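You operate a simulated robot arm through the tools that you are given. There is no shell and no other tool. Be economical: measure what you need, move in short steps, check, and stop when the job is done.

Carry out the task below with a simulated two-armed robot. There is one attempt and no reset: what you move stays moved.

TASK
Put both cartons in the teal basket and wipe up the crumbs at the counter's end.
Fine: use the green cloth and put it back. Set down upright: white carton, orange carton. What is to be rubbed or washed off counts as gone when no trace of it is left.

Only the result counts: the job must be done as asked and must still hold three seconds after the hand-in. Knocking over, shifting, dropping, spilling or breaking anything else fails it. Flat cloth is picked up by pressing the open fingertips on it (5 to 10 N) and closing them slowly along it; thin cloth reads only 2 to 8 mm in the jaws.

THE ROBOT
Two 7-joint arms with two-finger parallel grippers on one trunk, hanging from a carriage that runs on a gantry, over the field with the corners [-2296, 1281], [-2299, 1], [1, -4], [4, 1276] (x, y) and turns from -6.51 to 5.498 rad about z. Base frame: it is fixed where the carriage stands at the start and does not move with it; the origin is on the floor, on the carriage's upright axis, x ahead of it, y to its left, z up. Units: mm, rad, N and s.
The left shoulder is at the start at [40, 173, 1354], the right one opposite. With the tool pointing down near the work surface each hand reaches from about 100 to 720 mm from the robot's upright axis, wherever it stands, measured 20 degrees to its own side. Places, roughly: crumbs at the counter's end [600, -300, 800]; teal basket [700, -400, 800]. Payload 3.43 kg a hand.
The tool frame of a hand sits at the grasp point between the pads (the TCP): z along the fingers, y along the line on which they close. The tips reach 30 mm beyond it. Largest opening 94 mm; finger width 28, thickness 10; the body of the gripper, 50 by 96 mm, starts 55 mm behind the TCP.
Orientation is that of the tool frame in the base frame, as a unit quaternion [w, x, y, z]. With the fingers straight down and closing along the base's y, the tool's x points along the base's -x, its y along +y and its z along -z.

THE INTERFACE
- The arms move only by the tool drive_tool. It takes "left_steps", "right_steps" or both (then of equal length, played together; a hand with none holds still); each is a list of rows, each an object (a shift or turn left out is 0, a gripper value left out holds the last) with "linear": the shift along the base's x, y, z in m, a list of three; "rotation": the turn, a rotation vector about the base's x, y, z in rad, a list of three; "gripper": the opening, from 0 (shut) to 1 (fully open). In form: [{"linear": [x, y, z], "rotation": [ax, ay, az], "gripper": gripper}, ...]. A call has 1 to 10 rows; each row is the pose to reach, as a shift and turn from the pose commanded when the call began. Each row takes 0.2 s and may step no farther than 50 mm and 0.15 rad from the row before; otherwise, or with a gripper value out of range, the whole call is refused. A pose out of reach is approached as far as the arm can. The call stops where the force on the tool passes 40 N (or 10 N more than at its start, if that is more) or the arm is blocked; 0.2 s more then pass. The fingers move at their own pace (about 72 mm/s each) and stop on an object; they squeeze with about 28 N. The grip force told is the motor's: it shows also when the fingers shut on nothing. Time passes only in rows, and 0.2 s behind the last, so rows that repeat a pose let the fingers close. It gives the time, the measured TCP pose, the force on the tool (base axes), the opening and the grip force at its end, in the units of the frame above (readings bear some noise), with the torque about the TCP (base axes, N m) and any sound that the robot's microphone picked up.
- Cameras (640 x 400 px; columns grow to the right, rows downward): "scene" is now at [217.8, -48.3, 1638.4]; the picture's right is [-0.64, -0.77, 0.00], its down [-0.60, 0.50, -0.63] and it looks along [0.48, -0.40, -0.78] (base axes); focal length 287 px, centre (320, 200). "left" rides on the left gripper at [76, -14, -103] in its tool frame; the picture's right is [0.18, 0.98, 0.00], its down [-0.75, 0.14, -0.64] and it looks along [-0.63, 0.12, 0.77] (tool axes); focal length 243 px, centre (320, 200). "right" rides on the right gripper at [76, 14, -102] in its tool frame; the picture's right is [-0.18, 0.98, 0.00], its down [-0.75, -0.14, -0.64] and it looks along [-0.63, -0.12, 0.77] (tool axes); focal length 243 px, centre (320, 200). There is no depth. A picture from a camera that has moved, and an enlarged one, comes with that camera's place and axes in the base frame and with its lens.
- grab_frame(camera): a new picture of that camera. The clock stands still meanwhile.
- raise_lower(by): slides the trunk up (or, below 0, down) by that many mm; the arms and the scene camera ride with it, the base frame stays. It gives what a move gives, with no picture.
- drive_base(legs): drives the robot by 1 to 6 legs, each [ahead, left, turn to the left] in mm, mm and rad, along the robot's own axes; the way and the turn of a leg run together, so that a leg with both is an arc; at most 1500 mm and 3.142 rad a leg. The arms and the cameras ride along, it lands a little off, and it stops where it bumps. It keeps to its track: a leg is cut to what the track allows. It gives what a move gives.
- aim_head(pan, tilt): turns the head with the scene camera to pan (to the left, within 1.501 rad either way) and tilt (down, from -0.506 to 1.204), counted from straight ahead of the robot. It gives what a move gives.
- zoom(camera, box): a new picture of the part [left, top, right, bottom] of that camera's present view, enlarged. The clock stands still meanwhile.
- job_done(): hands the job in; it is judged then, once.

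Work in short steps. Places have to be worked out from the pictures, the camera data and where the tool is seen: move nearer, look again, correct. Check each grasp and each placing, and mend what went wrong. You have 120 turns and 92 pictures in all, those below and enlarged ones among them. Open the grippers and draw the arms clear of the work before you hand the job in, unless the task says otherwise; then end with one line.

The tools are called after ">>>" by a JSON object that holds its "method" and its "body". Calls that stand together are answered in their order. drive_tool: Moves the arms, as the interface text tells. Its arguments: {"type":"object","properties":{"left_steps":{"type":"array"},"right_steps":{"type":"array"}},"required":[]} The other tools are called the same way: raise_lower (by) slides the trunk up or down; drive_base (legs) drives the base; aim_head (pan, tilt) turns the head that bears the scene camera; grab_frame (camera) takes a picture; zoom (camera, box) takes an enlarged picture of a part of a camera's view; job_done () hands the job in.

At the start:

```text
time_s: 0.0
left_tcp_pos: [656.2, -42.1, 1166.4]
left_ee_rot: [0.001, 0.0, 1.0, 0.0]
left_ft_force: [1.0, 0.0, 0.2]
left_ft_torque: [0.0, 0.03, -0.01]
left_gripper_width: 94.1
left_finger_force: 0.0
right_tcp_pos: [424.3, -482.4, 1169.1]
right_ee_rot: [0.0, 0.0, 1.0, 0.0]
right_ft_force: [0.7, 0.6, -0.6]
right_ft_torque: [0.01, 0.02, 0.01]
right_gripper_width: 93.9
right_finger_force: 0.0
trunk travel left (down, up): [-507.0, 274.0]
robot x, y, heading: [0.2, -2.2, -0.001]
head pan, tilt: [-0.695, 0.892]
```

scene: 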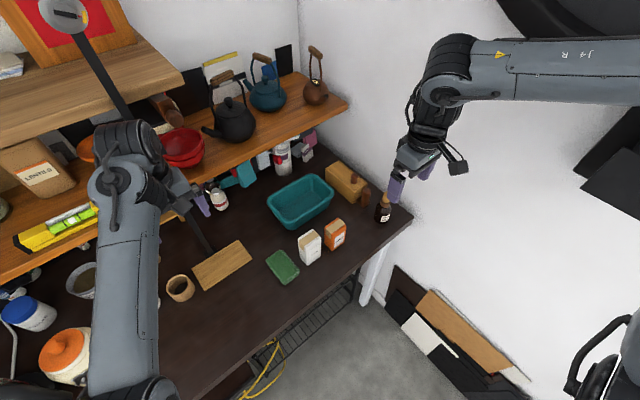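
right: 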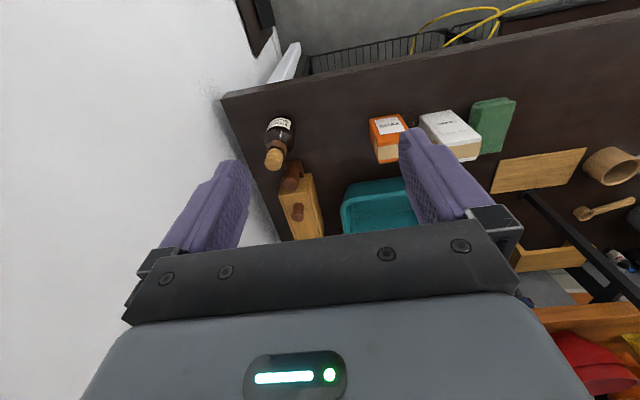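
left: 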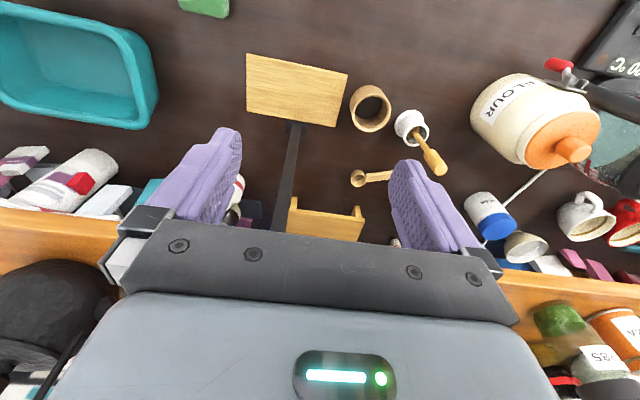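

I'll enlarge the scene around the basket, the cartons and the cloth, to find the crumbs.

>>> {"method": "zoom", "body": {"camera": "scene", "box": [240, 160, 420, 300]}}

>>> {"method": "zoom", "body": {"camera": "right", "box": [220, 40, 540, 240]}}

```text
2.86 times, centred on (330, 230) of scene
camera zoom: at [217.8, -48.3, 1638.4], right [-0.64, -0.77, 0.0], down [-0.6, 0.5, -0.63], along [0.48, -0.4, -0.78], focal length 820 px, centre (291, 114)
```

zoom: 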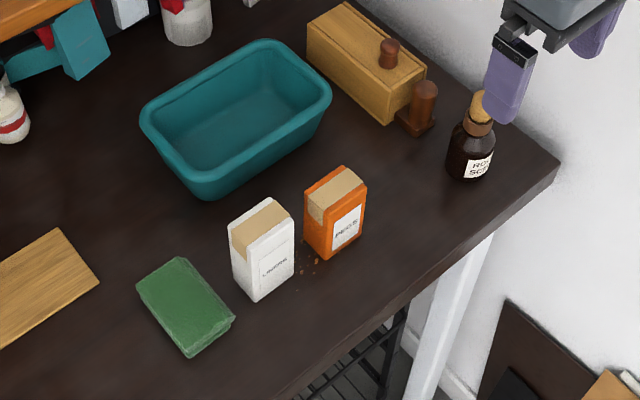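

```text
2.00 times, centred on (380, 140) of right
camera zoom: at [347.6, -466.2, 1273.7], right [0.18, 0.98, 0.0], down [0.75, -0.14, 0.64], along [0.63, -0.12, -0.77], focal length 485 px, centre (200, 320)
```

zoom: 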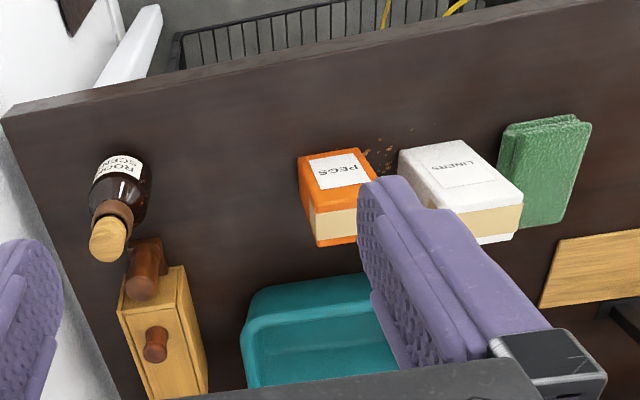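

The counter top works out to z≈843. The cartons stand at about (558,-295) and (550,-388), the crumbs are between them near (540,-340), the folded cloth is at (580,-208) and the basket is around (715,-385). The base can't drive any closer, so I turn left to bring the right shoulder forward.

>>> {"method": "drive_base", "body": {"legs": [[0, 0, 0.75]]}}

```text
time_s: 2.4
left_tcp_pos: [507.5, 419.0, 1165.3]
left_ee_rot: [0.0, -0.368, 0.93, -0.001]
left_ft_force: [-0.2, -1.0, 0.8]
left_ft_torque: [-0.01, 0.0, 0.05]
left_gripper_width: 94.3
left_finger_force: 0.1
right_tcp_pos: [639.8, -59.9, 1169.0]
right_ee_rot: [0.0, -0.369, 0.93, 0.0]
right_ft_force: [-0.3, -0.1, -0.5]
right_ft_torque: [-0.01, 0.01, -0.02]
right_gripper_width: 93.8
right_finger_force: 0.0
trunk travel left (down, up): [-507.0, 274.0]
robot x, y, heading: [-0.6, -0.3, 0.761]
head pan, tilt: [-0.695, 0.892]
```

The turn went cleanly. Next I move the right hand high above the white carton while turning it to close along x, and I aim the head at the work.

>>> {"method": "drive_tool", "body": {"right_steps": [{"linear": [-0.02, -0.03, 0], "rotation": [0, 0, 0.1]}, {"linear": [-0.04, -0.06, 0], "rotation": [0, 0, 0.2]}, {"linear": [-0.06, -0.09, 0], "rotation": [0, 0, 0.3]}, {"linear": [-0.08, -0.12, 0], "rotation": [0, 0, 0.4]}, {"linear": [-0.082, -0.15, 0], "rotation": [0, 0, 0.5]}, {"linear": [-0.082, -0.18, 0], "rotation": [0, 0, 0.6]}, {"linear": [-0.082, -0.21, 0], "rotation": [0, 0, 0.7]}, {"linear": [-0.082, -0.235, 0], "rotation": [0, 0, 0.81]}, {"linear": [-0.082, -0.235, -0.05], "rotation": [0, 0, 0.81]}, {"linear": [-0.082, -0.235, -0.08], "rotation": [0, 0, 0.81]}]}}

>>> {"method": "aim_head", "body": {"pan": -1.35, "tilt": 0.9}}

>>> {"method": "grab_frame", "body": {"camera": "scene"}}

>>> {"method": "grab_frame", "body": {"camera": "right"}}

```text
time_s: 4.6
left_tcp_pos: [506.9, 420.1, 1167.1]
left_ee_rot: [0.001, -0.368, 0.93, 0.001]
left_ft_force: [0.6, -0.3, -0.2]
left_ft_torque: [-0.05, -0.01, 0.01]
left_gripper_width: 94.2
left_finger_force: 0.1
right_tcp_pos: [557.6, -292.7, 1088.5]
right_ee_rot: [0.0, -0.705, 0.709, -0.001]
right_ft_force: [0.0, -1.1, 0.0]
right_ft_torque: [-0.01, 0.05, 0.01]
right_gripper_width: 94.1
right_finger_force: 0.1
trunk travel left (down, up): [-507.0, 274.0]
robot x, y, heading: [0.5, 1.0, 0.759]
head pan, tilt: [-0.695, 0.892]
```

```text
time_s: 5.6
left_tcp_pos: [508.4, 420.1, 1165.1]
left_ee_rot: [0.001, -0.369, 0.93, 0.0]
left_ft_force: [0.4, 0.0, 0.2]
left_ft_torque: [0.01, 0.05, 0.01]
left_gripper_width: 94.1
left_finger_force: 0.1
right_tcp_pos: [558.0, -294.0, 1088.2]
right_ee_rot: [0.001, -0.705, 0.709, 0.0]
right_ft_force: [0.3, -0.3, -0.3]
right_ft_torque: [0.01, 0.0, 0.03]
right_gripper_width: 93.9
right_finger_force: 0.1
trunk travel left (down, up): [-507.0, 274.0]
robot x, y, heading: [-2.8, -1.6, 0.757]
head pan, tilt: [-1.349, 0.901]
```

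```text
86 pictures are left
camera scene: at [178.5, 68.0, 1637.7], right [-0.56, -0.83, 0.0], down [-0.65, 0.44, -0.62], along [0.52, -0.35, -0.78], focal length 287 px, centre (320, 200)
```

scene: 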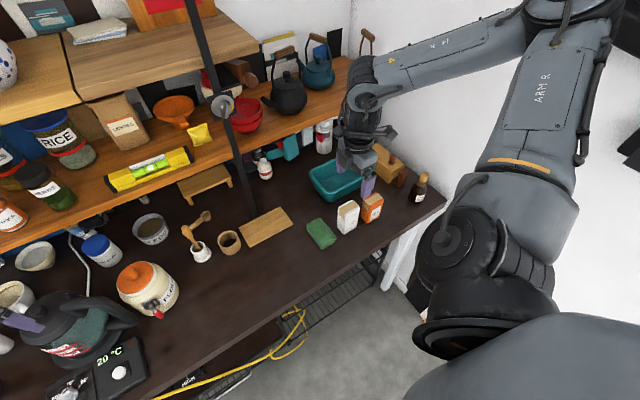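

```text
85 pictures are left
camera right: at [542.3, -368.6, 1192.2], right [-0.98, 0.19, 0.0], down [0.14, 0.75, 0.64], along [0.12, 0.63, -0.77], focal length 243 px, centre (320, 200)
```

right: 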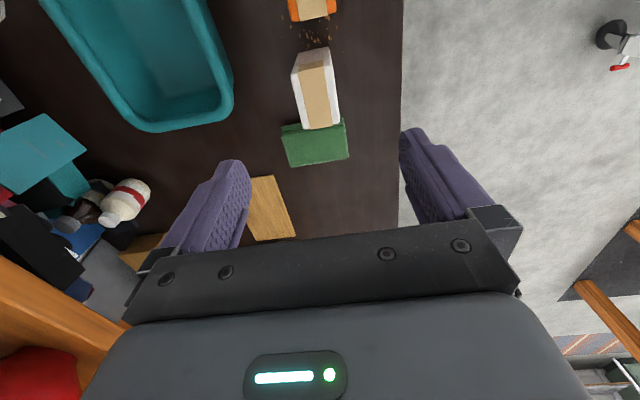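

The hand is above the carton area. I'll enlarge the right camera view to place both cartons, the crumbs and the basket precisely.

>>> {"method": "zoom", "body": {"camera": "right", "box": [240, 0, 400, 100]}}

>>> {"method": "zoom", "body": {"camera": "right", "box": [240, 80, 400, 180]}}

>>> {"method": "zoom", "body": {"camera": "scene", "box": [280, 150, 440, 250]}}

```text
4.00 times, centred on (320, 50) of right
camera zoom: at [542.3, -368.6, 1192.2], right [-0.98, 0.19, 0.0], down [0.14, 0.75, 0.64], along [0.12, 0.63, -0.77], focal length 970 px, centre (320, 800)
```

zoom: 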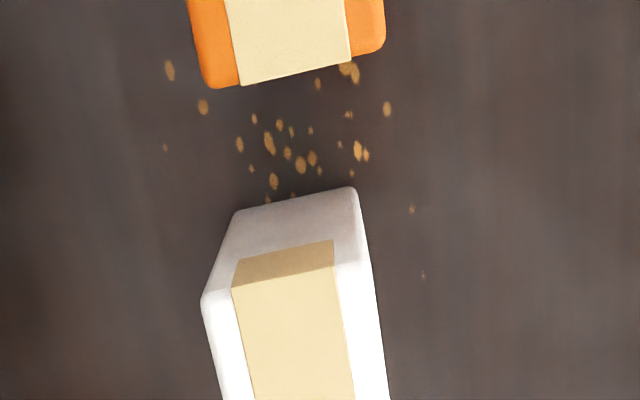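

```text
4.00 times, centred on (320, 130) of right
camera zoom: at [542.3, -368.6, 1192.2], right [-0.98, 0.19, 0.0], down [0.14, 0.75, 0.64], along [0.12, 0.63, -0.77], focal length 970 px, centre (320, 480)
```

zoom: 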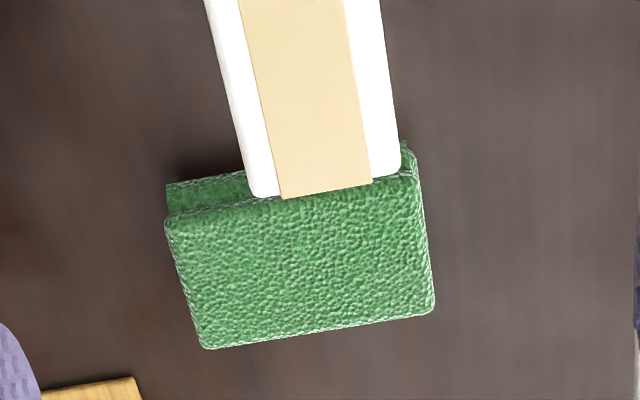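

```text
4.00 times, centred on (360, 200) of scene
camera zoom: at [178.5, 68.0, 1637.7], right [-0.56, -0.83, 0.0], down [-0.65, 0.44, -0.62], along [0.52, -0.35, -0.78], focal length 1148 px, centre (160, 200)
```

zoom: 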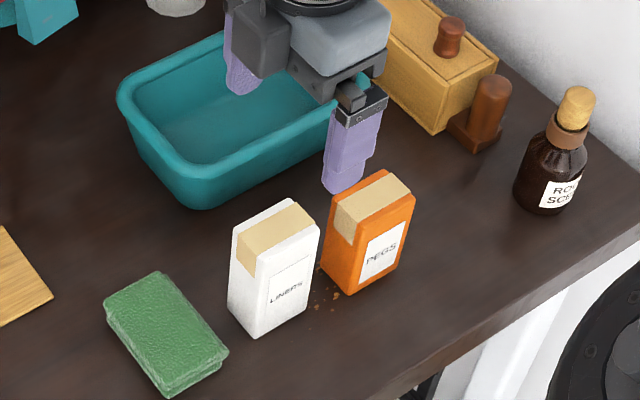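

The white carton measures x 541–578, y -321 to -271, top about z 958. The orange one is at x≈550, y -356 to -411, and the crumbs spread over roughly x 520–590, y -290 to -360. I lower the open hand over the white carton.

>>> {"method": "drive_tool", "body": {"right_steps": [{"linear": [0.002, -0.002, -0.04], "gripper": 1}, {"linear": [0.002, -0.002, -0.08]}, {"linear": [0.002, -0.002, -0.11]}, {"linear": [0.002, -0.002, -0.13]}, {"linear": [0.002, -0.002, -0.152]}, {"linear": [0.002, -0.002, -0.152]}]}}

>>> {"method": "grab_frame", "body": {"camera": "right"}}

```text
time_s: 7.0
left_tcp_pos: [506.9, 420.1, 1166.0]
left_ee_rot: [0.001, -0.369, 0.93, 0.0]
left_ft_force: [-0.8, -0.2, -0.7]
left_ft_torque: [-0.01, -0.03, -0.01]
left_gripper_width: 93.8
left_finger_force: 0.1
right_tcp_pos: [559.8, -296.9, 939.1]
right_ee_rot: [0.0, -0.705, 0.709, 0.001]
right_ft_force: [-0.7, -0.4, -0.1]
right_ft_torque: [0.0, 0.02, 0.01]
right_gripper_width: 94.1
right_finger_force: 0.1
trunk travel left (down, up): [-507.0, 274.0]
robot x, y, heading: [0.9, 1.3, 0.756]
head pan, tilt: [-1.349, 0.901]
```

```text
81 pictures are left
camera right: at [544.1, -372.3, 1041.7], right [-0.98, 0.19, 0.0], down [0.14, 0.75, 0.64], along [0.12, 0.63, -0.77], focal length 243 px, centre (320, 200)
```

right: 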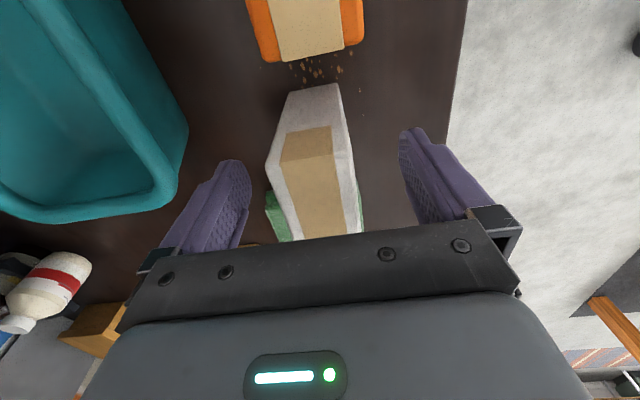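

The carton sits centred between the fingers. I close and lift a little to check the hold.

>>> {"method": "drive_tool", "body": {"right_steps": [{"gripper": 0.6}, {"gripper": 0.45}, {"gripper": 0.3}, {"gripper": 0.3}, {"gripper": 0.3}, {"linear": [0, 0, 0.015]}, {"linear": [0, 0, 0.03]}]}}

```text
time_s: 8.6
left_tcp_pos: [508.2, 419.3, 1166.1]
left_ee_rot: [0.001, -0.369, 0.929, 0.0]
left_ft_force: [-0.4, -0.4, -0.3]
left_ft_torque: [0.0, -0.01, 0.0]
left_gripper_width: 94.0
left_finger_force: 0.0
right_tcp_pos: [560.6, -296.5, 967.0]
right_ee_rot: [0.0, -0.706, 0.709, 0.0]
right_ft_force: [-0.6, 0.2, -0.8]
right_ft_torque: [-0.02, -0.02, -0.02]
right_gripper_width: 43.8
right_finger_force: 28.7
trunk travel left (down, up): [-507.0, 274.0]
robot x, y, heading: [3.4, -2.4, 0.757]
head pan, tilt: [-1.349, 0.901]
```

The grip is firm at 43.8 mm. I raise the carton well above the basket rim and look at the basket.

>>> {"method": "drive_tool", "body": {"right_steps": [{"linear": [0, 0, 0.04]}, {"linear": [0, 0, 0.08]}, {"linear": [0, 0, 0.1]}, {"linear": [0.03, -0.01, 0.1]}, {"linear": [0.03, -0.01, 0.1]}]}}

>>> {"method": "grab_frame", "body": {"camera": "right"}}

>>> {"method": "zoom", "body": {"camera": "scene", "box": [270, 90, 430, 240]}}

```text
time_s: 9.8
left_tcp_pos: [507.2, 419.6, 1166.3]
left_ee_rot: [0.0, -0.369, 0.929, 0.0]
left_ft_force: [0.6, 0.5, -0.3]
left_ft_torque: [-0.01, -0.02, -0.02]
left_gripper_width: 94.2
left_finger_force: 0.0
right_tcp_pos: [589.1, -305.7, 1068.3]
right_ee_rot: [0.0, -0.706, 0.709, 0.0]
right_ft_force: [-0.1, -0.5, -0.9]
right_ft_torque: [0.02, -0.06, -0.01]
right_gripper_width: 43.7
right_finger_force: 28.7
trunk travel left (down, up): [-507.0, 274.0]
robot x, y, heading: [-0.2, 0.1, 0.757]
head pan, tilt: [-1.349, 0.901]
```

```text
80 pictures are left
camera right: at [575.6, -381.6, 1171.4], right [-0.98, 0.19, 0.0], down [0.15, 0.75, 0.64], along [0.12, 0.63, -0.77], focal length 243 px, centre (320, 200)
```

right: 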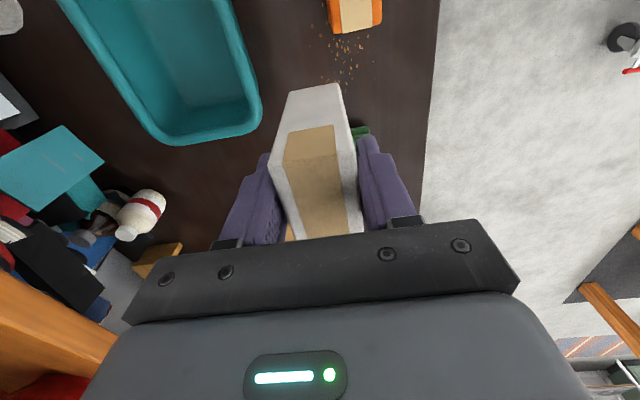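

```text
2.67 times, centred on (350, 165) of scene
camera zoom: at [178.2, 68.0, 1637.7], right [-0.56, -0.83, 0.0], down [-0.65, 0.44, -0.62], along [0.51, -0.35, -0.78], focal length 765 px, centre (240, 293)
```

zoom: 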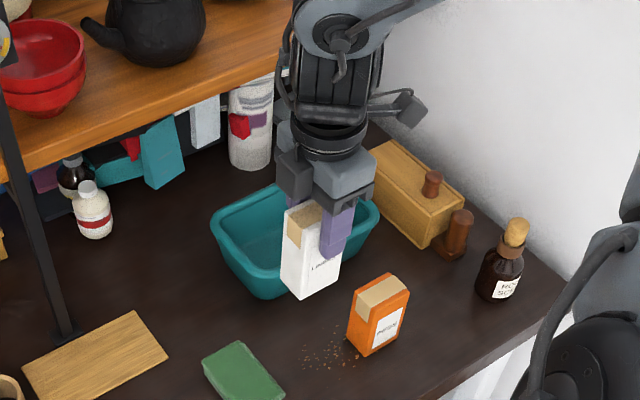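

The shelf's front edge works out to x≈840–870 at z≈1050, so there is room above the basket. I move the carton over the basket's +y half and look again.

>>> {"method": "drive_tool", "body": {"right_steps": [{"linear": [0.03, -0.01, 0]}, {"linear": [0.06, -0.02, 0]}, {"linear": [0.09, -0.03, 0]}, {"linear": [0.115, -0.04, 0]}, {"linear": [0.126, -0.045, 0]}, {"linear": [0.126, -0.045, 0]}]}}

>>> {"method": "grab_frame", "body": {"camera": "right"}}

>>> {"method": "zoom", "body": {"camera": "scene", "box": [270, 90, 430, 240]}}

```text
time_s: 11.2
left_tcp_pos: [507.7, 418.9, 1165.8]
left_ee_rot: [0.0, -0.369, 0.93, 0.001]
left_ft_force: [0.6, -0.2, 1.0]
left_ft_torque: [0.0, -0.03, 0.02]
left_gripper_width: 93.9
left_finger_force: 0.0
right_tcp_pos: [715.4, -352.7, 1067.0]
right_ee_rot: [0.0, -0.705, 0.709, 0.0]
right_ft_force: [0.4, -0.4, -1.3]
right_ft_torque: [0.0, 0.0, 0.0]
right_gripper_width: 43.8
right_finger_force: 27.7
trunk travel left (down, up): [-507.0, 274.0]
robot x, y, heading: [2.8, -3.5, 0.755]
head pan, tilt: [-1.349, 0.901]
```

```text
78 pictures are left
camera right: at [700.8, -426.8, 1170.3], right [-0.98, 0.19, 0.0], down [0.15, 0.75, 0.64], along [0.12, 0.63, -0.77], focal length 243 px, centre (320, 200)
```

right: 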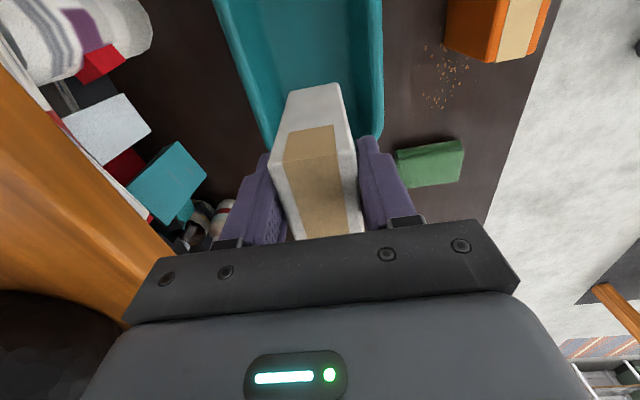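

```text
2.67 times, centred on (350, 165) of scene
camera zoom: at [178.4, 68.0, 1637.7], right [-0.56, -0.83, 0.0], down [-0.65, 0.44, -0.62], along [0.51, -0.35, -0.78], focal length 765 px, centre (240, 293)
```

zoom: 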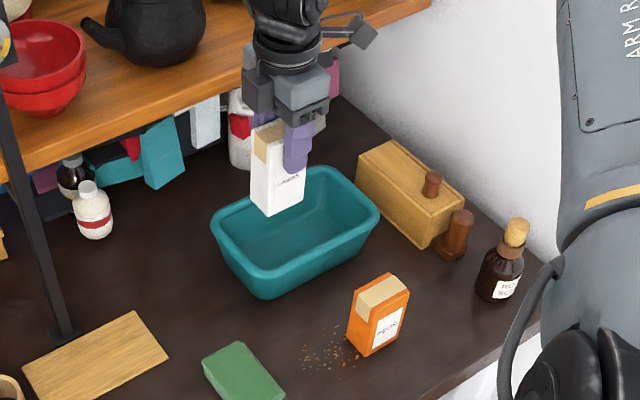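

The basket rim spans x 652–783, y -298 to -490 at z≈915. I put the white carton at (717,-360) and lower it to just above the floor.

>>> {"method": "drive_tool", "body": {"right_steps": [{"linear": [0.002, -0.007, -0.03]}, {"linear": [0.002, -0.007, -0.06]}, {"linear": [0.002, -0.007, -0.09]}, {"linear": [0.002, -0.007, -0.11]}, {"linear": [0.002, -0.007, -0.11]}]}}

>>> {"method": "zoom", "body": {"camera": "scene", "box": [290, 110, 410, 210]}}

>>> {"method": "grab_frame", "body": {"camera": "right"}}

```text
time_s: 12.4
left_tcp_pos: [507.9, 419.5, 1166.7]
left_ee_rot: [0.001, -0.369, 0.929, 0.0]
left_ft_force: [0.3, -0.8, -0.3]
left_ft_torque: [0.0, -0.02, -0.02]
left_gripper_width: 93.8
left_finger_force: 0.0
right_tcp_pos: [717.0, -360.6, 955.6]
right_ee_rot: [0.0, -0.705, 0.709, 0.0]
right_ft_force: [-0.7, 0.3, -1.3]
right_ft_torque: [-0.01, -0.03, -0.01]
right_gripper_width: 44.0
right_finger_force: 28.2
trunk travel left (down, up): [-507.0, 274.0]
robot x, y, heading: [-2.1, -1.1, 0.758]
head pan, tilt: [-1.349, 0.901]
```

```text
4.00 times, centred on (350, 160) of scene
camera zoom: at [178.4, 67.9, 1637.7], right [-0.56, -0.83, 0.0], down [-0.65, 0.44, -0.62], along [0.52, -0.35, -0.78], focal length 1148 px, centre (200, 360)
```

zoom: 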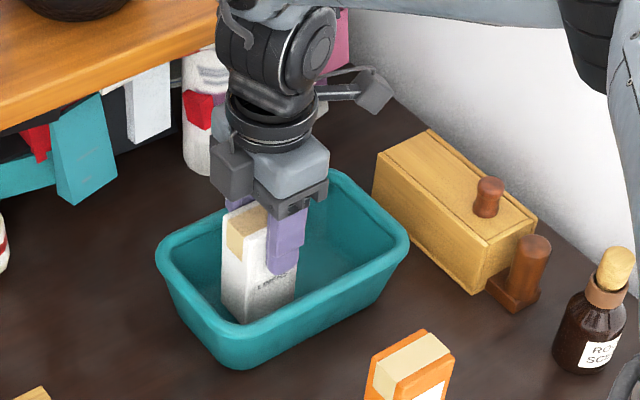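

```text
75 pictures are left
camera right: at [702.0, -434.8, 1059.9], right [-0.98, 0.19, 0.0], down [0.14, 0.75, 0.64], along [0.12, 0.63, -0.77], focal length 243 px, centre (320, 200)
```

right: 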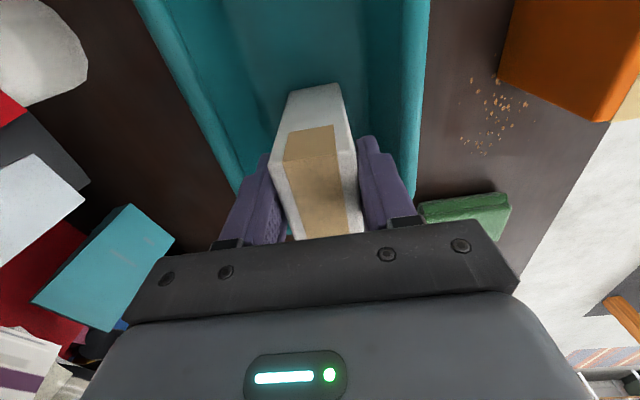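

It is centred with clearance on all sides. I lower in 2 mm steps to feel the floor.

>>> {"method": "drive_tool", "body": {"right_steps": [{"linear": [0, 0, -0.002]}, {"linear": [0, 0, -0.004]}, {"linear": [0, 0, -0.006]}, {"linear": [0, 0, -0.008]}]}}

```text
time_s: 13.4
left_tcp_pos: [506.7, 420.4, 1165.4]
left_ee_rot: [0.001, -0.369, 0.93, 0.0]
left_ft_force: [0.2, -0.6, 0.3]
left_ft_torque: [-0.01, -0.01, 0.01]
left_gripper_width: 93.9
left_finger_force: 0.0
right_tcp_pos: [717.1, -358.7, 950.1]
right_ee_rot: [-0.001, -0.705, 0.709, -0.001]
right_ft_force: [-0.9, 0.6, -0.7]
right_ft_torque: [0.04, -0.04, -0.03]
right_gripper_width: 43.7
right_finger_force: 27.7
trunk travel left (down, up): [-507.0, 274.0]
robot x, y, heading: [1.3, -0.5, 0.752]
head pan, tilt: [-1.349, 0.901]
```

No contact yet, so I carry on down.

>>> {"method": "drive_tool", "body": {"right_steps": [{"linear": [0, 0, -0.002]}, {"linear": [0, 0, -0.003]}, {"linear": [0, 0, -0.004]}]}}

```text
time_s: 14.2
left_tcp_pos: [506.9, 420.2, 1166.8]
left_ee_rot: [0.001, -0.37, 0.929, 0.001]
left_ft_force: [-0.2, -0.5, 0.2]
left_ft_torque: [0.01, -0.04, -0.03]
left_gripper_width: 93.9
left_finger_force: 0.1
right_tcp_pos: [717.2, -359.5, 945.3]
right_ee_rot: [0.0, -0.705, 0.709, 0.0]
right_ft_force: [-1.8, 0.5, 5.6]
right_ft_torque: [0.12, 0.31, -0.01]
right_gripper_width: 43.6
right_finger_force: 27.7
trunk travel left (down, up): [-507.0, 274.0]
robot x, y, heading: [-1.2, -2.1, 0.753]
head pan, tilt: [-1.349, 0.901]
```

The carton touches the floor at 5.6 N. I open only partly, so the fingers stay clear of the basket walls, and lift straight out.

>>> {"method": "drive_tool", "body": {"right_steps": [{"gripper": 0.55}, {"gripper": 0.65}, {"gripper": 0.68}, {"linear": [0, 0, 0.02]}, {"linear": [0, 0, 0.05]}, {"linear": [0, 0, 0.1]}, {"linear": [0, 0, 0.14]}, {"linear": [0, 0, 0.14]}]}}

>>> {"method": "zoom", "body": {"camera": "scene", "box": [270, 90, 430, 240]}}

>>> {"method": "grab_frame", "body": {"camera": "right"}}

```text
time_s: 16.0
left_tcp_pos: [506.7, 420.0, 1165.2]
left_ee_rot: [0.0, -0.369, 0.93, 0.001]
left_ft_force: [1.4, -0.3, -0.1]
left_ft_torque: [-0.02, 0.02, -0.01]
left_gripper_width: 94.0
left_finger_force: 0.1
right_tcp_pos: [716.5, -355.1, 1088.0]
right_ee_rot: [0.0, -0.705, 0.709, 0.0]
right_ft_force: [-0.7, 0.7, -0.2]
right_ft_torque: [-0.01, -0.01, 0.04]
right_gripper_width: 63.8
right_finger_force: 0.0
trunk travel left (down, up): [-507.0, 274.0]
robot x, y, heading: [-0.1, 2.6, 0.754]
head pan, tilt: [-1.349, 0.901]
```

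```text
2.67 times, centred on (350, 165) of scene
camera zoom: at [178.3, 68.0, 1637.7], right [-0.56, -0.83, 0.0], down [-0.65, 0.44, -0.62], along [0.51, -0.35, -0.78], focal length 765 px, centre (240, 293)
```

zoom: 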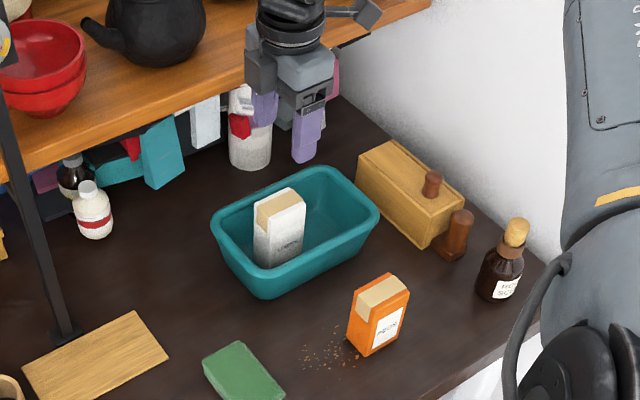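

```text
73 pictures are left
camera right: at [702.8, -431.3, 1190.8], right [-0.98, 0.19, 0.0], down [0.15, 0.75, 0.64], along [0.12, 0.63, -0.77], focal length 243 px, centre (320, 200)
```

right: 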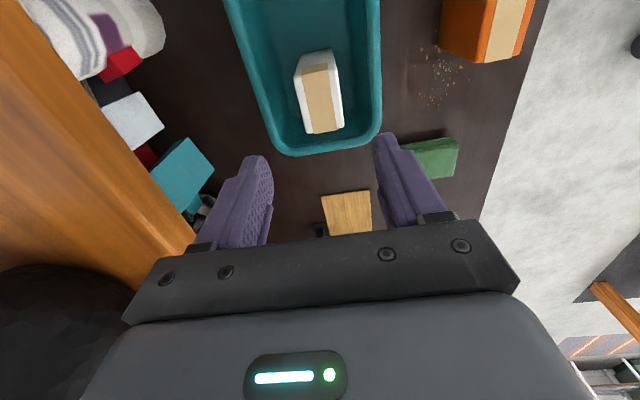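

The white carton stands upright in the basket. I move above the orange carton with the hand open and look.

>>> {"method": "drive_tool", "body": {"right_steps": [{"linear": [-0.04, -0.007, 0], "gripper": 1}, {"linear": [-0.08, -0.014, 0]}, {"linear": [-0.12, -0.021, 0]}, {"linear": [-0.15, -0.026, 0]}, {"linear": [-0.166, -0.029, 0]}, {"linear": [-0.166, -0.029, 0]}]}}

>>> {"method": "zoom", "body": {"camera": "right", "box": [220, 30, 420, 155]}}

```text
time_s: 17.4
left_tcp_pos: [507.2, 419.5, 1166.6]
left_ee_rot: [0.001, -0.368, 0.93, 0.0]
left_ft_force: [-0.3, -0.6, 0.0]
left_ft_torque: [0.02, 0.06, 0.0]
left_gripper_width: 93.7
left_finger_force: 0.0
right_tcp_pos: [550.5, -387.0, 1086.3]
right_ee_rot: [0.0, -0.705, 0.709, 0.0]
right_ft_force: [-0.2, -0.4, 0.4]
right_ft_torque: [-0.03, 0.0, 0.02]
right_gripper_width: 94.1
right_finger_force: 0.0
trunk travel left (down, up): [-507.0, 274.0]
robot x, y, heading: [4.4, -2.1, 0.761]
head pan, tilt: [-1.349, 0.901]
```

```text
3.20 times, centred on (320, 92) of right
camera zoom: at [535.6, -462.6, 1190.4], right [-0.98, 0.19, 0.0], down [0.15, 0.75, 0.64], along [0.12, 0.63, -0.77], focal length 776 px, centre (320, 544)
```

zoom: 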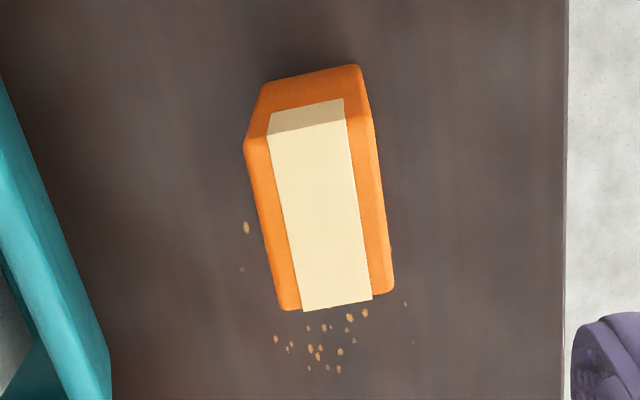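

The orange carton's centre is at (549,-385), top about z 937. I lower over it to TCP z≈917.

>>> {"method": "drive_tool", "body": {"right_steps": [{"linear": [-0.001, 0.001, -0.04]}, {"linear": [-0.001, 0.001, -0.08]}, {"linear": [-0.001, 0.001, -0.12]}, {"linear": [-0.001, 0.001, -0.15]}, {"linear": [-0.001, 0.001, -0.171]}, {"linear": [-0.001, 0.001, -0.171]}]}}

>>> {"method": "grab_frame", "body": {"camera": "right"}}

```text
time_s: 18.8
left_tcp_pos: [508.6, 418.9, 1166.4]
left_ee_rot: [0.001, -0.369, 0.929, 0.0]
left_ft_force: [-1.1, -0.6, -0.1]
left_ft_torque: [0.02, 0.0, -0.01]
left_gripper_width: 94.3
left_finger_force: 0.1
right_tcp_pos: [549.6, -385.6, 915.8]
right_ee_rot: [-0.001, -0.705, 0.709, 0.0]
right_ft_force: [-0.6, 0.3, -0.4]
right_ft_torque: [0.02, -0.03, 0.0]
right_gripper_width: 94.0
right_finger_force: 0.0
trunk travel left (down, up): [-507.0, 274.0]
robot x, y, heading: [0.1, 0.8, 0.756]
head pan, tilt: [-1.349, 0.901]
```

```text
71 pictures are left
camera right: at [534.7, -461.3, 1019.6], right [-0.98, 0.19, 0.0], down [0.15, 0.75, 0.64], along [0.12, 0.63, -0.77], focal length 243 px, centre (320, 200)
```

right: 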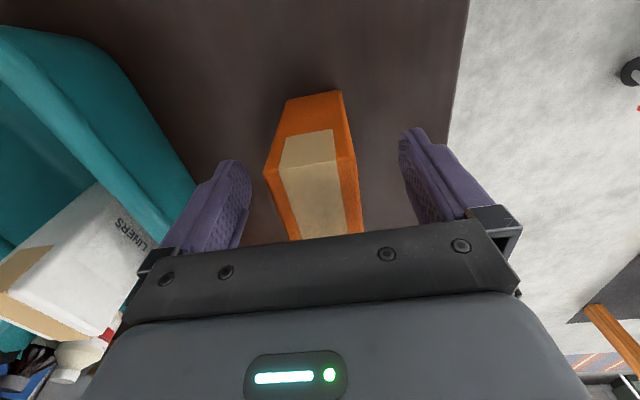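

Centred. I close, lift and rise clear of the rim.

>>> {"method": "drive_tool", "body": {"right_steps": [{"gripper": 0.6}, {"gripper": 0.45}, {"gripper": 0.3}, {"gripper": 0.3}, {"gripper": 0.3}, {"linear": [0, 0, 0.02]}, {"linear": [0, 0, 0.06]}, {"linear": [0, 0, 0.1]}, {"linear": [0, 0, 0.14]}, {"linear": [0, 0, 0.14]}]}}

>>> {"method": "grab_frame", "body": {"camera": "right"}}

```text
time_s: 21.0
left_tcp_pos: [506.6, 419.0, 1166.5]
left_ee_rot: [0.0, -0.369, 0.929, 0.001]
left_ft_force: [-0.4, -0.1, -0.8]
left_ft_torque: [-0.02, 0.03, 0.03]
left_gripper_width: 94.0
left_finger_force: 0.1
right_tcp_pos: [548.8, -386.9, 1057.8]
right_ee_rot: [0.001, -0.705, 0.709, 0.0]
right_ft_force: [-0.4, 0.7, -1.1]
right_ft_torque: [0.01, 0.0, -0.03]
right_gripper_width: 43.5
right_finger_force: 28.3
trunk travel left (down, up): [-507.0, 274.0]
robot x, y, heading: [1.0, 0.8, 0.761]
head pan, tilt: [-1.349, 0.901]
```

```text
70 pictures are left
camera right: at [534.0, -462.0, 1160.3], right [-0.98, 0.19, 0.0], down [0.15, 0.75, 0.64], along [0.12, 0.63, -0.77], focal length 243 px, centre (320, 200)
```

right: 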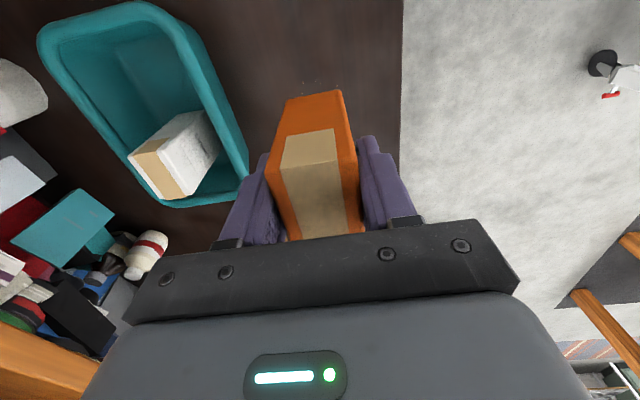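

The orange carton is held. I move it over the basket's -y half, at (717,-429).

>>> {"method": "drive_tool", "body": {"right_steps": [{"linear": [0.04, -0.02, 0]}, {"linear": [0.08, -0.035, 0]}, {"linear": [0.12, -0.042, 0]}, {"linear": [0.15, -0.042, 0]}, {"linear": [0.168, -0.042, 0]}, {"linear": [0.168, -0.042, 0]}]}}

>>> {"method": "grab_frame", "body": {"camera": "right"}}

>>> {"method": "zoom", "body": {"camera": "scene", "box": [290, 90, 410, 210]}}

```text
time_s: 22.4
left_tcp_pos: [507.8, 419.1, 1166.8]
left_ee_rot: [0.0, -0.369, 0.929, 0.0]
left_ft_force: [0.2, -0.2, 0.6]
left_ft_torque: [0.0, 0.02, 0.0]
left_gripper_width: 93.8
left_finger_force: 0.1
right_tcp_pos: [718.5, -430.0, 1055.1]
right_ee_rot: [0.0, -0.705, 0.709, 0.001]
right_ft_force: [0.4, -0.3, -0.4]
right_ft_torque: [0.0, 0.0, 0.0]
right_gripper_width: 43.8
right_finger_force: 28.3
trunk travel left (down, up): [-507.0, 274.0]
robot x, y, heading: [1.3, -0.1, 0.755]
head pan, tilt: [-1.349, 0.901]
```

```text
69 pictures are left
camera right: at [702.7, -505.3, 1158.3], right [-0.98, 0.19, 0.0], down [0.15, 0.75, 0.64], along [0.12, 0.63, -0.77], focal length 243 px, centre (320, 200)
```

right: 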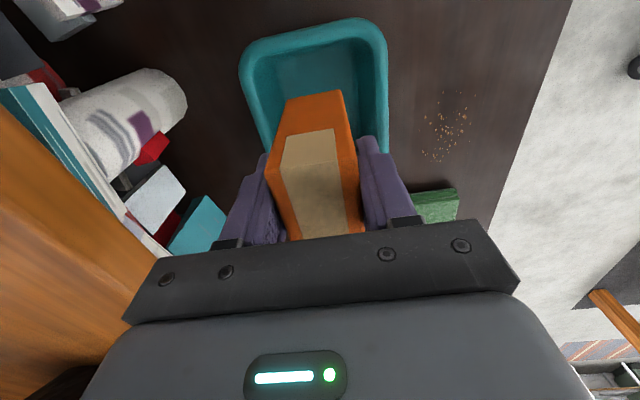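

```text
3.33 times, centred on (350, 150) of scene
camera zoom: at [178.3, 67.9, 1637.7], right [-0.56, -0.83, 0.0], down [-0.65, 0.44, -0.62], along [0.51, -0.35, -0.78], focal length 956 px, centre (220, 367)
```

zoom: 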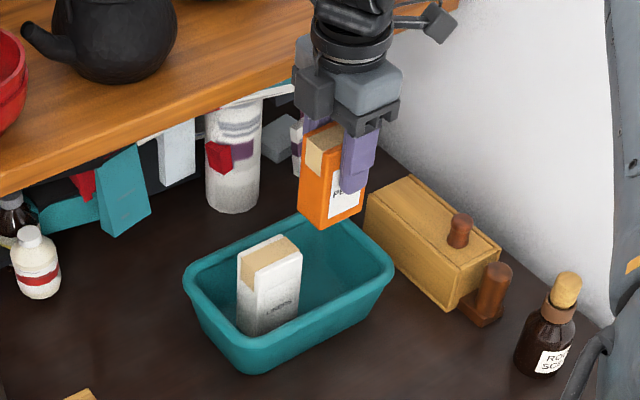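

I check where the basket floor ends on the -y side before lowering.

>>> {"method": "zoom", "body": {"camera": "right", "box": [220, 0, 420, 125]}}

>>> {"method": "zoom", "body": {"camera": "scene", "box": [330, 140, 400, 190]}}

```text
3.20 times, centred on (320, 62) of right
camera zoom: at [702.7, -505.3, 1158.3], right [-0.98, 0.19, 0.0], down [0.15, 0.75, 0.64], along [0.12, 0.63, -0.77], focal length 776 px, centre (320, 640)
```

zoom: 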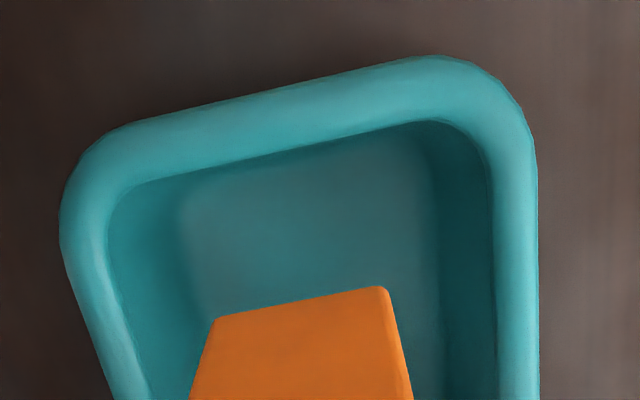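

```text
8.00 times, centred on (365, 165) of scene
camera zoom: at [178.3, 67.9, 1637.7], right [-0.56, -0.83, 0.0], down [-0.65, 0.44, -0.62], along [0.51, -0.35, -0.78], focal length 2295 px, centre (-40, 480)
```

zoom: 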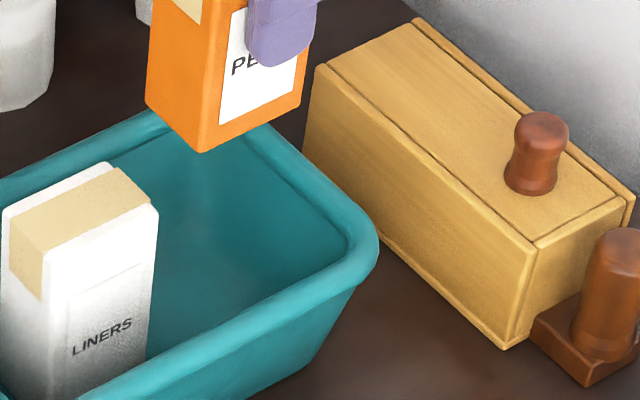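

The floor spans x 673–765 and ends near y -460. I shift the carton to y≈-425 and lower to just above the floor.

>>> {"method": "drive_tool", "body": {"right_steps": [{"linear": [0, 0.004, 0]}, {"linear": [0, 0.004, -0.04]}, {"linear": [0, 0.004, -0.08]}, {"linear": [0, 0.004, -0.11]}, {"linear": [0, 0.004, -0.127]}, {"linear": [0, 0.004, -0.127]}]}}

>>> {"method": "zoom", "body": {"camera": "scene", "box": [300, 120, 400, 200]}}

```text
time_s: 23.8
left_tcp_pos: [508.8, 419.3, 1167.6]
left_ee_rot: [0.001, -0.369, 0.929, 0.0]
left_ft_force: [0.8, 0.5, -0.1]
left_ft_torque: [-0.02, -0.01, 0.0]
left_gripper_width: 94.0
left_finger_force: 0.1
right_tcp_pos: [717.7, -425.7, 927.6]
right_ee_rot: [0.0, -0.705, 0.709, 0.0]
right_ft_force: [-0.3, -0.5, 0.0]
right_ft_torque: [0.0, -0.02, 0.01]
right_gripper_width: 43.9
right_finger_force: 28.3
trunk travel left (down, up): [-507.0, 274.0]
robot x, y, heading: [-0.4, 0.9, 0.755]
head pan, tilt: [-1.349, 0.901]
```

```text
5.00 times, centred on (350, 160) of scene
camera zoom: at [178.4, 67.9, 1637.7], right [-0.56, -0.83, 0.0], down [-0.65, 0.44, -0.62], along [0.52, -0.35, -0.78], focal length 1434 px, centre (170, 400)
```

zoom: 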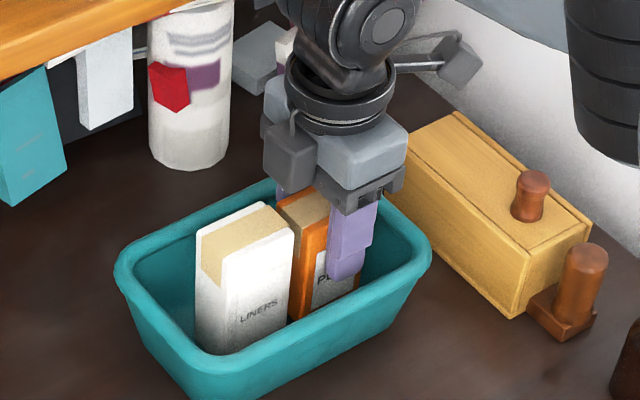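

It is clear on all sides. I do the last few millimetres in small steps.

>>> {"method": "drive_tool", "body": {"right_steps": [{"linear": [0, 0, -0.002]}, {"linear": [0, 0, -0.004]}, {"linear": [0, 0, -0.006]}]}}

```text
time_s: 24.6
left_tcp_pos: [507.6, 419.3, 1166.7]
left_ee_rot: [0.0, -0.37, 0.929, 0.0]
left_ft_force: [0.0, -0.8, -0.4]
left_ft_torque: [0.0, 0.0, 0.0]
left_gripper_width: 94.1
left_finger_force: 0.1
right_tcp_pos: [718.1, -424.5, 923.7]
right_ee_rot: [-0.001, -0.706, 0.708, 0.0]
right_ft_force: [-2.3, 1.4, 9.0]
right_ft_torque: [0.28, 0.3, 0.05]
right_gripper_width: 43.7
right_finger_force: 28.2
trunk travel left (down, up): [-507.0, 274.0]
robot x, y, heading: [0.8, -2.1, 0.753]
head pan, tilt: [-1.349, 0.901]
```

It has contacted the floor at 9 N. I release partly and rise straight out.

>>> {"method": "drive_tool", "body": {"right_steps": [{"linear": [0, 0, 0.001], "gripper": 0.55}, {"linear": [0, 0, 0.001], "gripper": 0.65}, {"linear": [0, 0, 0.001], "gripper": 0.68}, {"linear": [0, 0, 0.02]}, {"linear": [0, 0, 0.05]}, {"linear": [0, 0, 0.1]}, {"linear": [0, 0, 0.15]}, {"linear": [0, 0, 0.17]}, {"linear": [0, 0, 0.17]}]}}

>>> {"method": "zoom", "body": {"camera": "scene", "box": [280, 120, 400, 260]}}

>>> {"method": "grab_frame", "body": {"camera": "right"}}

```text
time_s: 26.6
left_tcp_pos: [507.0, 419.3, 1167.3]
left_ee_rot: [0.001, -0.369, 0.929, 0.0]
left_ft_force: [-0.4, -0.4, 0.0]
left_ft_torque: [0.0, -0.02, 0.02]
left_gripper_width: 94.1
left_finger_force: 0.0
right_tcp_pos: [717.2, -426.6, 1092.4]
right_ee_rot: [0.0, -0.706, 0.709, 0.0]
right_ft_force: [0.2, -0.9, 0.0]
right_ft_torque: [0.0, 0.03, -0.01]
right_gripper_width: 64.0
right_finger_force: 0.0
trunk travel left (down, up): [-507.0, 274.0]
robot x, y, heading: [0.3, -0.2, 0.757]
head pan, tilt: [-1.349, 0.901]
```

```text
2.86 times, centred on (340, 190) of scene
camera zoom: at [178.4, 68.0, 1637.7], right [-0.56, -0.83, 0.0], down [-0.65, 0.44, -0.62], along [0.52, -0.35, -0.78], focal length 820 px, centre (263, 229)
```

zoom: 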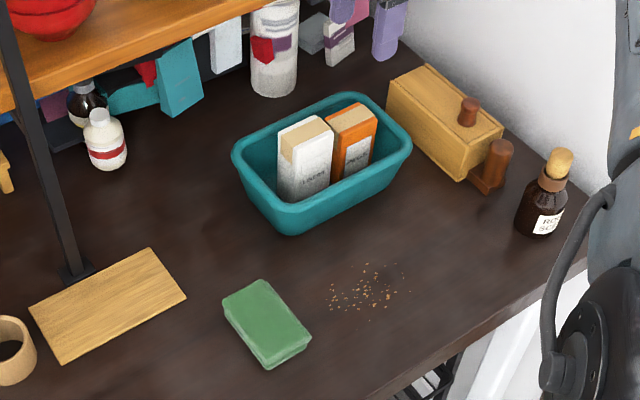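

```text
63 pictures are left
camera right: at [702.4, -501.3, 1195.7], right [-0.98, 0.19, 0.0], down [0.15, 0.75, 0.64], along [0.12, 0.63, -0.77], focal length 243 px, centre (320, 200)
```

right: 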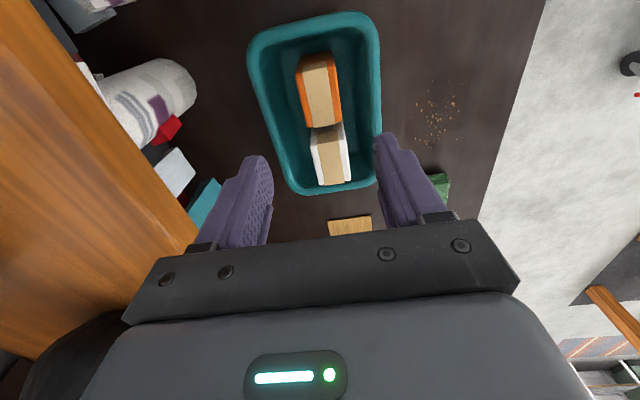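

Both cartons stand upright in the basket. Now the cloth: I move back over the counter and turn the hand to close along y.

>>> {"method": "drive_tool", "body": {"right_steps": [{"linear": [-0.03, 0.03, 0], "rotation": [0, 0, -0.1]}, {"linear": [-0.06, 0.06, 0], "rotation": [0, 0, -0.2]}, {"linear": [-0.09, 0.09, 0], "rotation": [0, 0, -0.34]}, {"linear": [-0.12, 0.12, 0], "rotation": [0, 0, -0.48]}, {"linear": [-0.137, 0.15, 0], "rotation": [0, 0, -0.62]}, {"linear": [-0.137, 0.18, 0], "rotation": [0, 0, -0.76]}, {"linear": [-0.137, 0.21, 0], "rotation": [0, 0, -0.9]}, {"linear": [-0.137, 0.223, 0], "rotation": [0, 0, -1.04]}, {"linear": [-0.137, 0.223, 0], "rotation": [0, 0, -1.18]}, {"linear": [-0.137, 0.223, 0], "rotation": [0, 0, -1.32], "gripper": 1}]}}

>>> {"method": "drive_tool", "body": {"right_steps": [{"linear": [0, 0, -0.03], "rotation": [0, 0, -0.12]}, {"linear": [0, 0, -0.06], "rotation": [0, 0, -0.248]}, {"linear": [0, 0, -0.08], "rotation": [0, 0, -0.248]}, {"linear": [0, 0, -0.08], "rotation": [0, 0, -0.248]}]}}

>>> {"method": "grab_frame", "body": {"camera": "right"}}

```text
time_s: 28.8
left_tcp_pos: [508.7, 419.5, 1166.4]
left_ee_rot: [0.001, -0.369, 0.929, 0.0]
left_ft_force: [0.2, 0.2, 0.6]
left_ft_torque: [0.0, -0.04, 0.0]
left_gripper_width: 94.2
left_finger_force: 0.1
right_tcp_pos: [580.3, -202.8, 1092.4]
right_ee_rot: [0.0, -0.121, 0.993, 0.0]
right_ft_force: [-0.9, 0.8, -0.1]
right_ft_torque: [-0.01, 0.0, -0.01]
right_gripper_width: 94.0
right_finger_force: 0.0
trunk travel left (down, up): [-507.0, 274.0]
robot x, y, heading: [0.8, -2.4, 0.755]
head pan, tilt: [-1.349, 0.901]
```

```text
time_s: 29.8
left_tcp_pos: [507.1, 419.3, 1167.3]
left_ee_rot: [0.001, -0.369, 0.929, 0.0]
left_ft_force: [-0.3, 0.2, 0.4]
left_ft_torque: [0.0, 0.0, 0.0]
left_gripper_width: 93.9
left_finger_force: 0.0
right_tcp_pos: [579.4, -201.6, 1011.9]
right_ee_rot: [0.0, 0.002, 1.0, 0.0]
right_ft_force: [0.2, 0.6, -0.2]
right_ft_torque: [0.03, 0.02, 0.02]
right_gripper_width: 93.9
right_finger_force: 0.0
trunk travel left (down, up): [-507.0, 274.0]
robot x, y, heading: [1.0, -2.6, 0.753]
head pan, tilt: [-1.349, 0.901]
```

```text
62 pictures are left
camera right: at [503.9, -186.9, 1115.4], right [0.19, 0.98, 0.0], down [0.75, -0.14, 0.64], along [0.63, -0.12, -0.77], focal length 243 px, centre (320, 200)
```

right: 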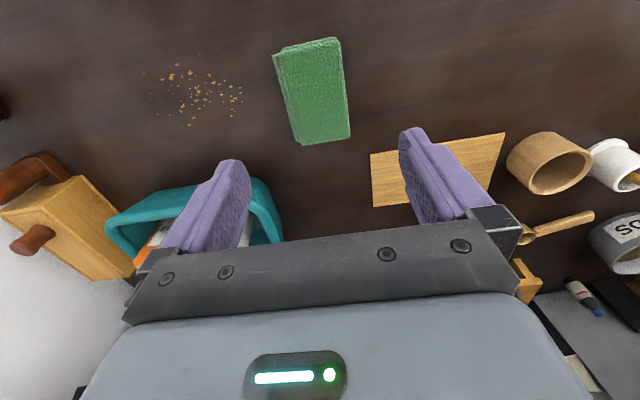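

I'll enlarge the cloth and the crumb field from here to place both.

>>> {"method": "zoom", "body": {"camera": "right", "box": [230, 20, 400, 160]}}

>>> {"method": "zoom", "body": {"camera": "right", "box": [100, 30, 280, 170]}}

```text
2.86 times, centred on (315, 90) of right
camera zoom: at [503.9, -186.9, 1115.4], right [0.19, 0.98, 0.0], down [0.75, -0.14, 0.64], along [0.63, -0.12, -0.77], focal length 693 px, centre (334, 514)
```

zoom: 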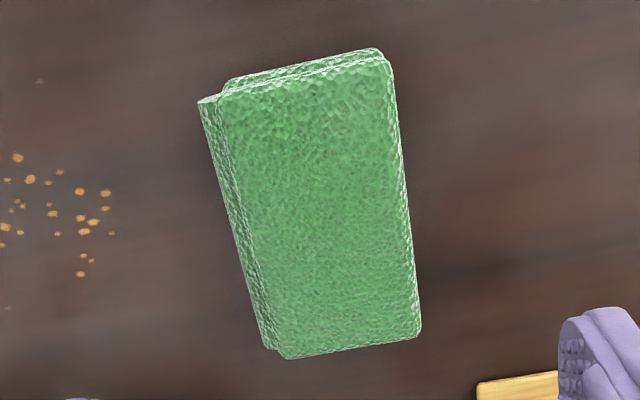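

```text
2.86 times, centred on (190, 100) of right
camera zoom: at [503.9, -186.9, 1115.4], right [0.19, 0.98, 0.0], down [0.75, -0.14, 0.64], along [0.63, -0.12, -0.77], focal length 693 px, centre (691, 486)
```

zoom: 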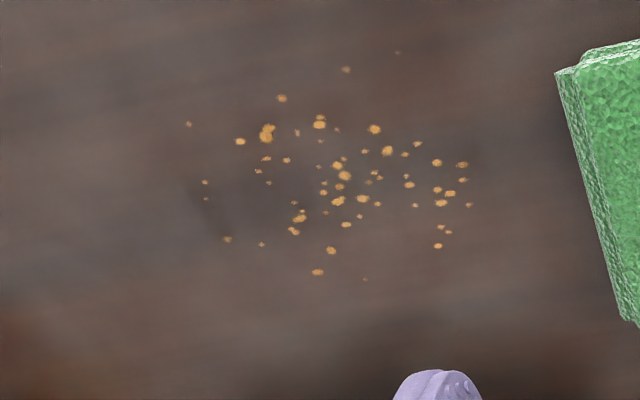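

The pad is about 93 × 55–60 mm, centred near (582,-206), with no clutter beside it, and it fits between the open fingers. I go down astride it to just above the counter.

>>> {"method": "drive_tool", "body": {"right_steps": [{"linear": [0.002, -0.005, -0.04]}, {"linear": [0.002, -0.005, -0.08]}, {"linear": [0.002, -0.005, -0.11]}, {"linear": [0.002, -0.005, -0.125]}, {"linear": [0.002, -0.005, -0.13]}, {"linear": [0.002, -0.005, -0.13]}]}}

>>> {"method": "grab_frame", "body": {"camera": "right"}}

>>> {"method": "zoom", "body": {"camera": "scene", "box": [260, 160, 400, 270]}}

```text
time_s: 31.2
left_tcp_pos: [507.3, 418.6, 1166.0]
left_ee_rot: [0.0, -0.369, 0.929, 0.0]
left_ft_force: [-0.4, 0.6, -0.2]
left_ft_torque: [-0.03, 0.01, 0.02]
left_gripper_width: 94.3
left_finger_force: 0.1
right_tcp_pos: [582.6, -204.6, 882.1]
right_ee_rot: [0.0, 0.001, 1.0, -0.001]
right_ft_force: [0.7, -1.1, -0.2]
right_ft_torque: [0.01, -0.01, 0.01]
right_gripper_width: 93.8
right_finger_force: 0.0
trunk travel left (down, up): [-507.0, 274.0]
robot x, y, heading: [2.9, 0.7, 0.759]
head pan, tilt: [-1.349, 0.901]
```

```text
59 pictures are left
camera right: at [506.1, -190.0, 986.1], right [0.19, 0.98, 0.0], down [0.75, -0.14, 0.64], along [0.63, -0.12, -0.77], focal length 243 px, centre (320, 200)
```

right: 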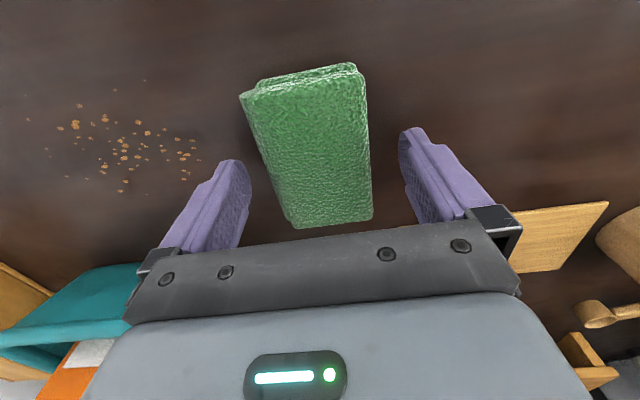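

```text
3.64 times, centred on (330, 215) of scene
camera zoom: at [178.4, 67.9, 1637.7], right [-0.56, -0.83, 0.0], down [-0.65, 0.44, -0.62], along [0.52, -0.35, -0.78], focal length 1043 px, centre (284, 146)
```

zoom: 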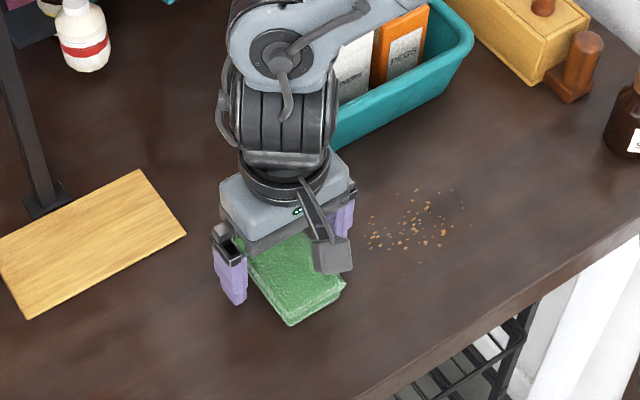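

The fingers straddle the pad symmetrically. I lower in 2 mm steps to find the counter.

>>> {"method": "drive_tool", "body": {"right_steps": [{"linear": [0, 0, -0.002]}, {"linear": [0, 0, -0.004]}, {"linear": [0, 0, -0.006]}, {"linear": [0, 0, -0.008]}]}}

```text
time_s: 32.2
left_tcp_pos: [506.7, 419.6, 1166.4]
left_ee_rot: [0.0, -0.369, 0.929, 0.0]
left_ft_force: [0.8, -0.2, 0.7]
left_ft_torque: [-0.01, 0.02, 0.01]
left_gripper_width: 93.9
left_finger_force: 0.0
right_tcp_pos: [582.3, -206.7, 874.5]
right_ee_rot: [0.0, 0.001, 1.0, 0.0]
right_ft_force: [0.1, 0.3, -0.7]
right_ft_torque: [0.0, -0.03, 0.0]
right_gripper_width: 94.1
right_finger_force: 0.0
trunk travel left (down, up): [-507.0, 274.0]
robot x, y, heading: [-0.3, 0.2, 0.756]
head pan, tilt: [-1.349, 0.901]
```

No contact yet. I continue in finer steps.

>>> {"method": "drive_tool", "body": {"right_steps": [{"linear": [0, 0, -0.0015]}, {"linear": [0, 0, -0.003]}, {"linear": [0, 0, -0.0045]}]}}

```text
time_s: 33.0
left_tcp_pos: [506.8, 419.9, 1166.3]
left_ee_rot: [0.001, -0.369, 0.93, 0.001]
left_ft_force: [0.4, 0.0, -0.2]
left_ft_torque: [0.02, -0.01, -0.02]
left_gripper_width: 93.9
left_finger_force: 0.1
right_tcp_pos: [581.8, -207.2, 870.6]
right_ee_rot: [-0.001, 0.001, 1.0, 0.0]
right_ft_force: [0.0, 0.7, 0.0]
right_ft_torque: [0.01, -0.01, 0.01]
right_gripper_width: 93.8
right_finger_force: 0.0
trunk travel left (down, up): [-507.0, 274.0]
robot x, y, heading: [-2.4, -2.9, 0.757]
head pan, tilt: [-1.349, 0.901]
```

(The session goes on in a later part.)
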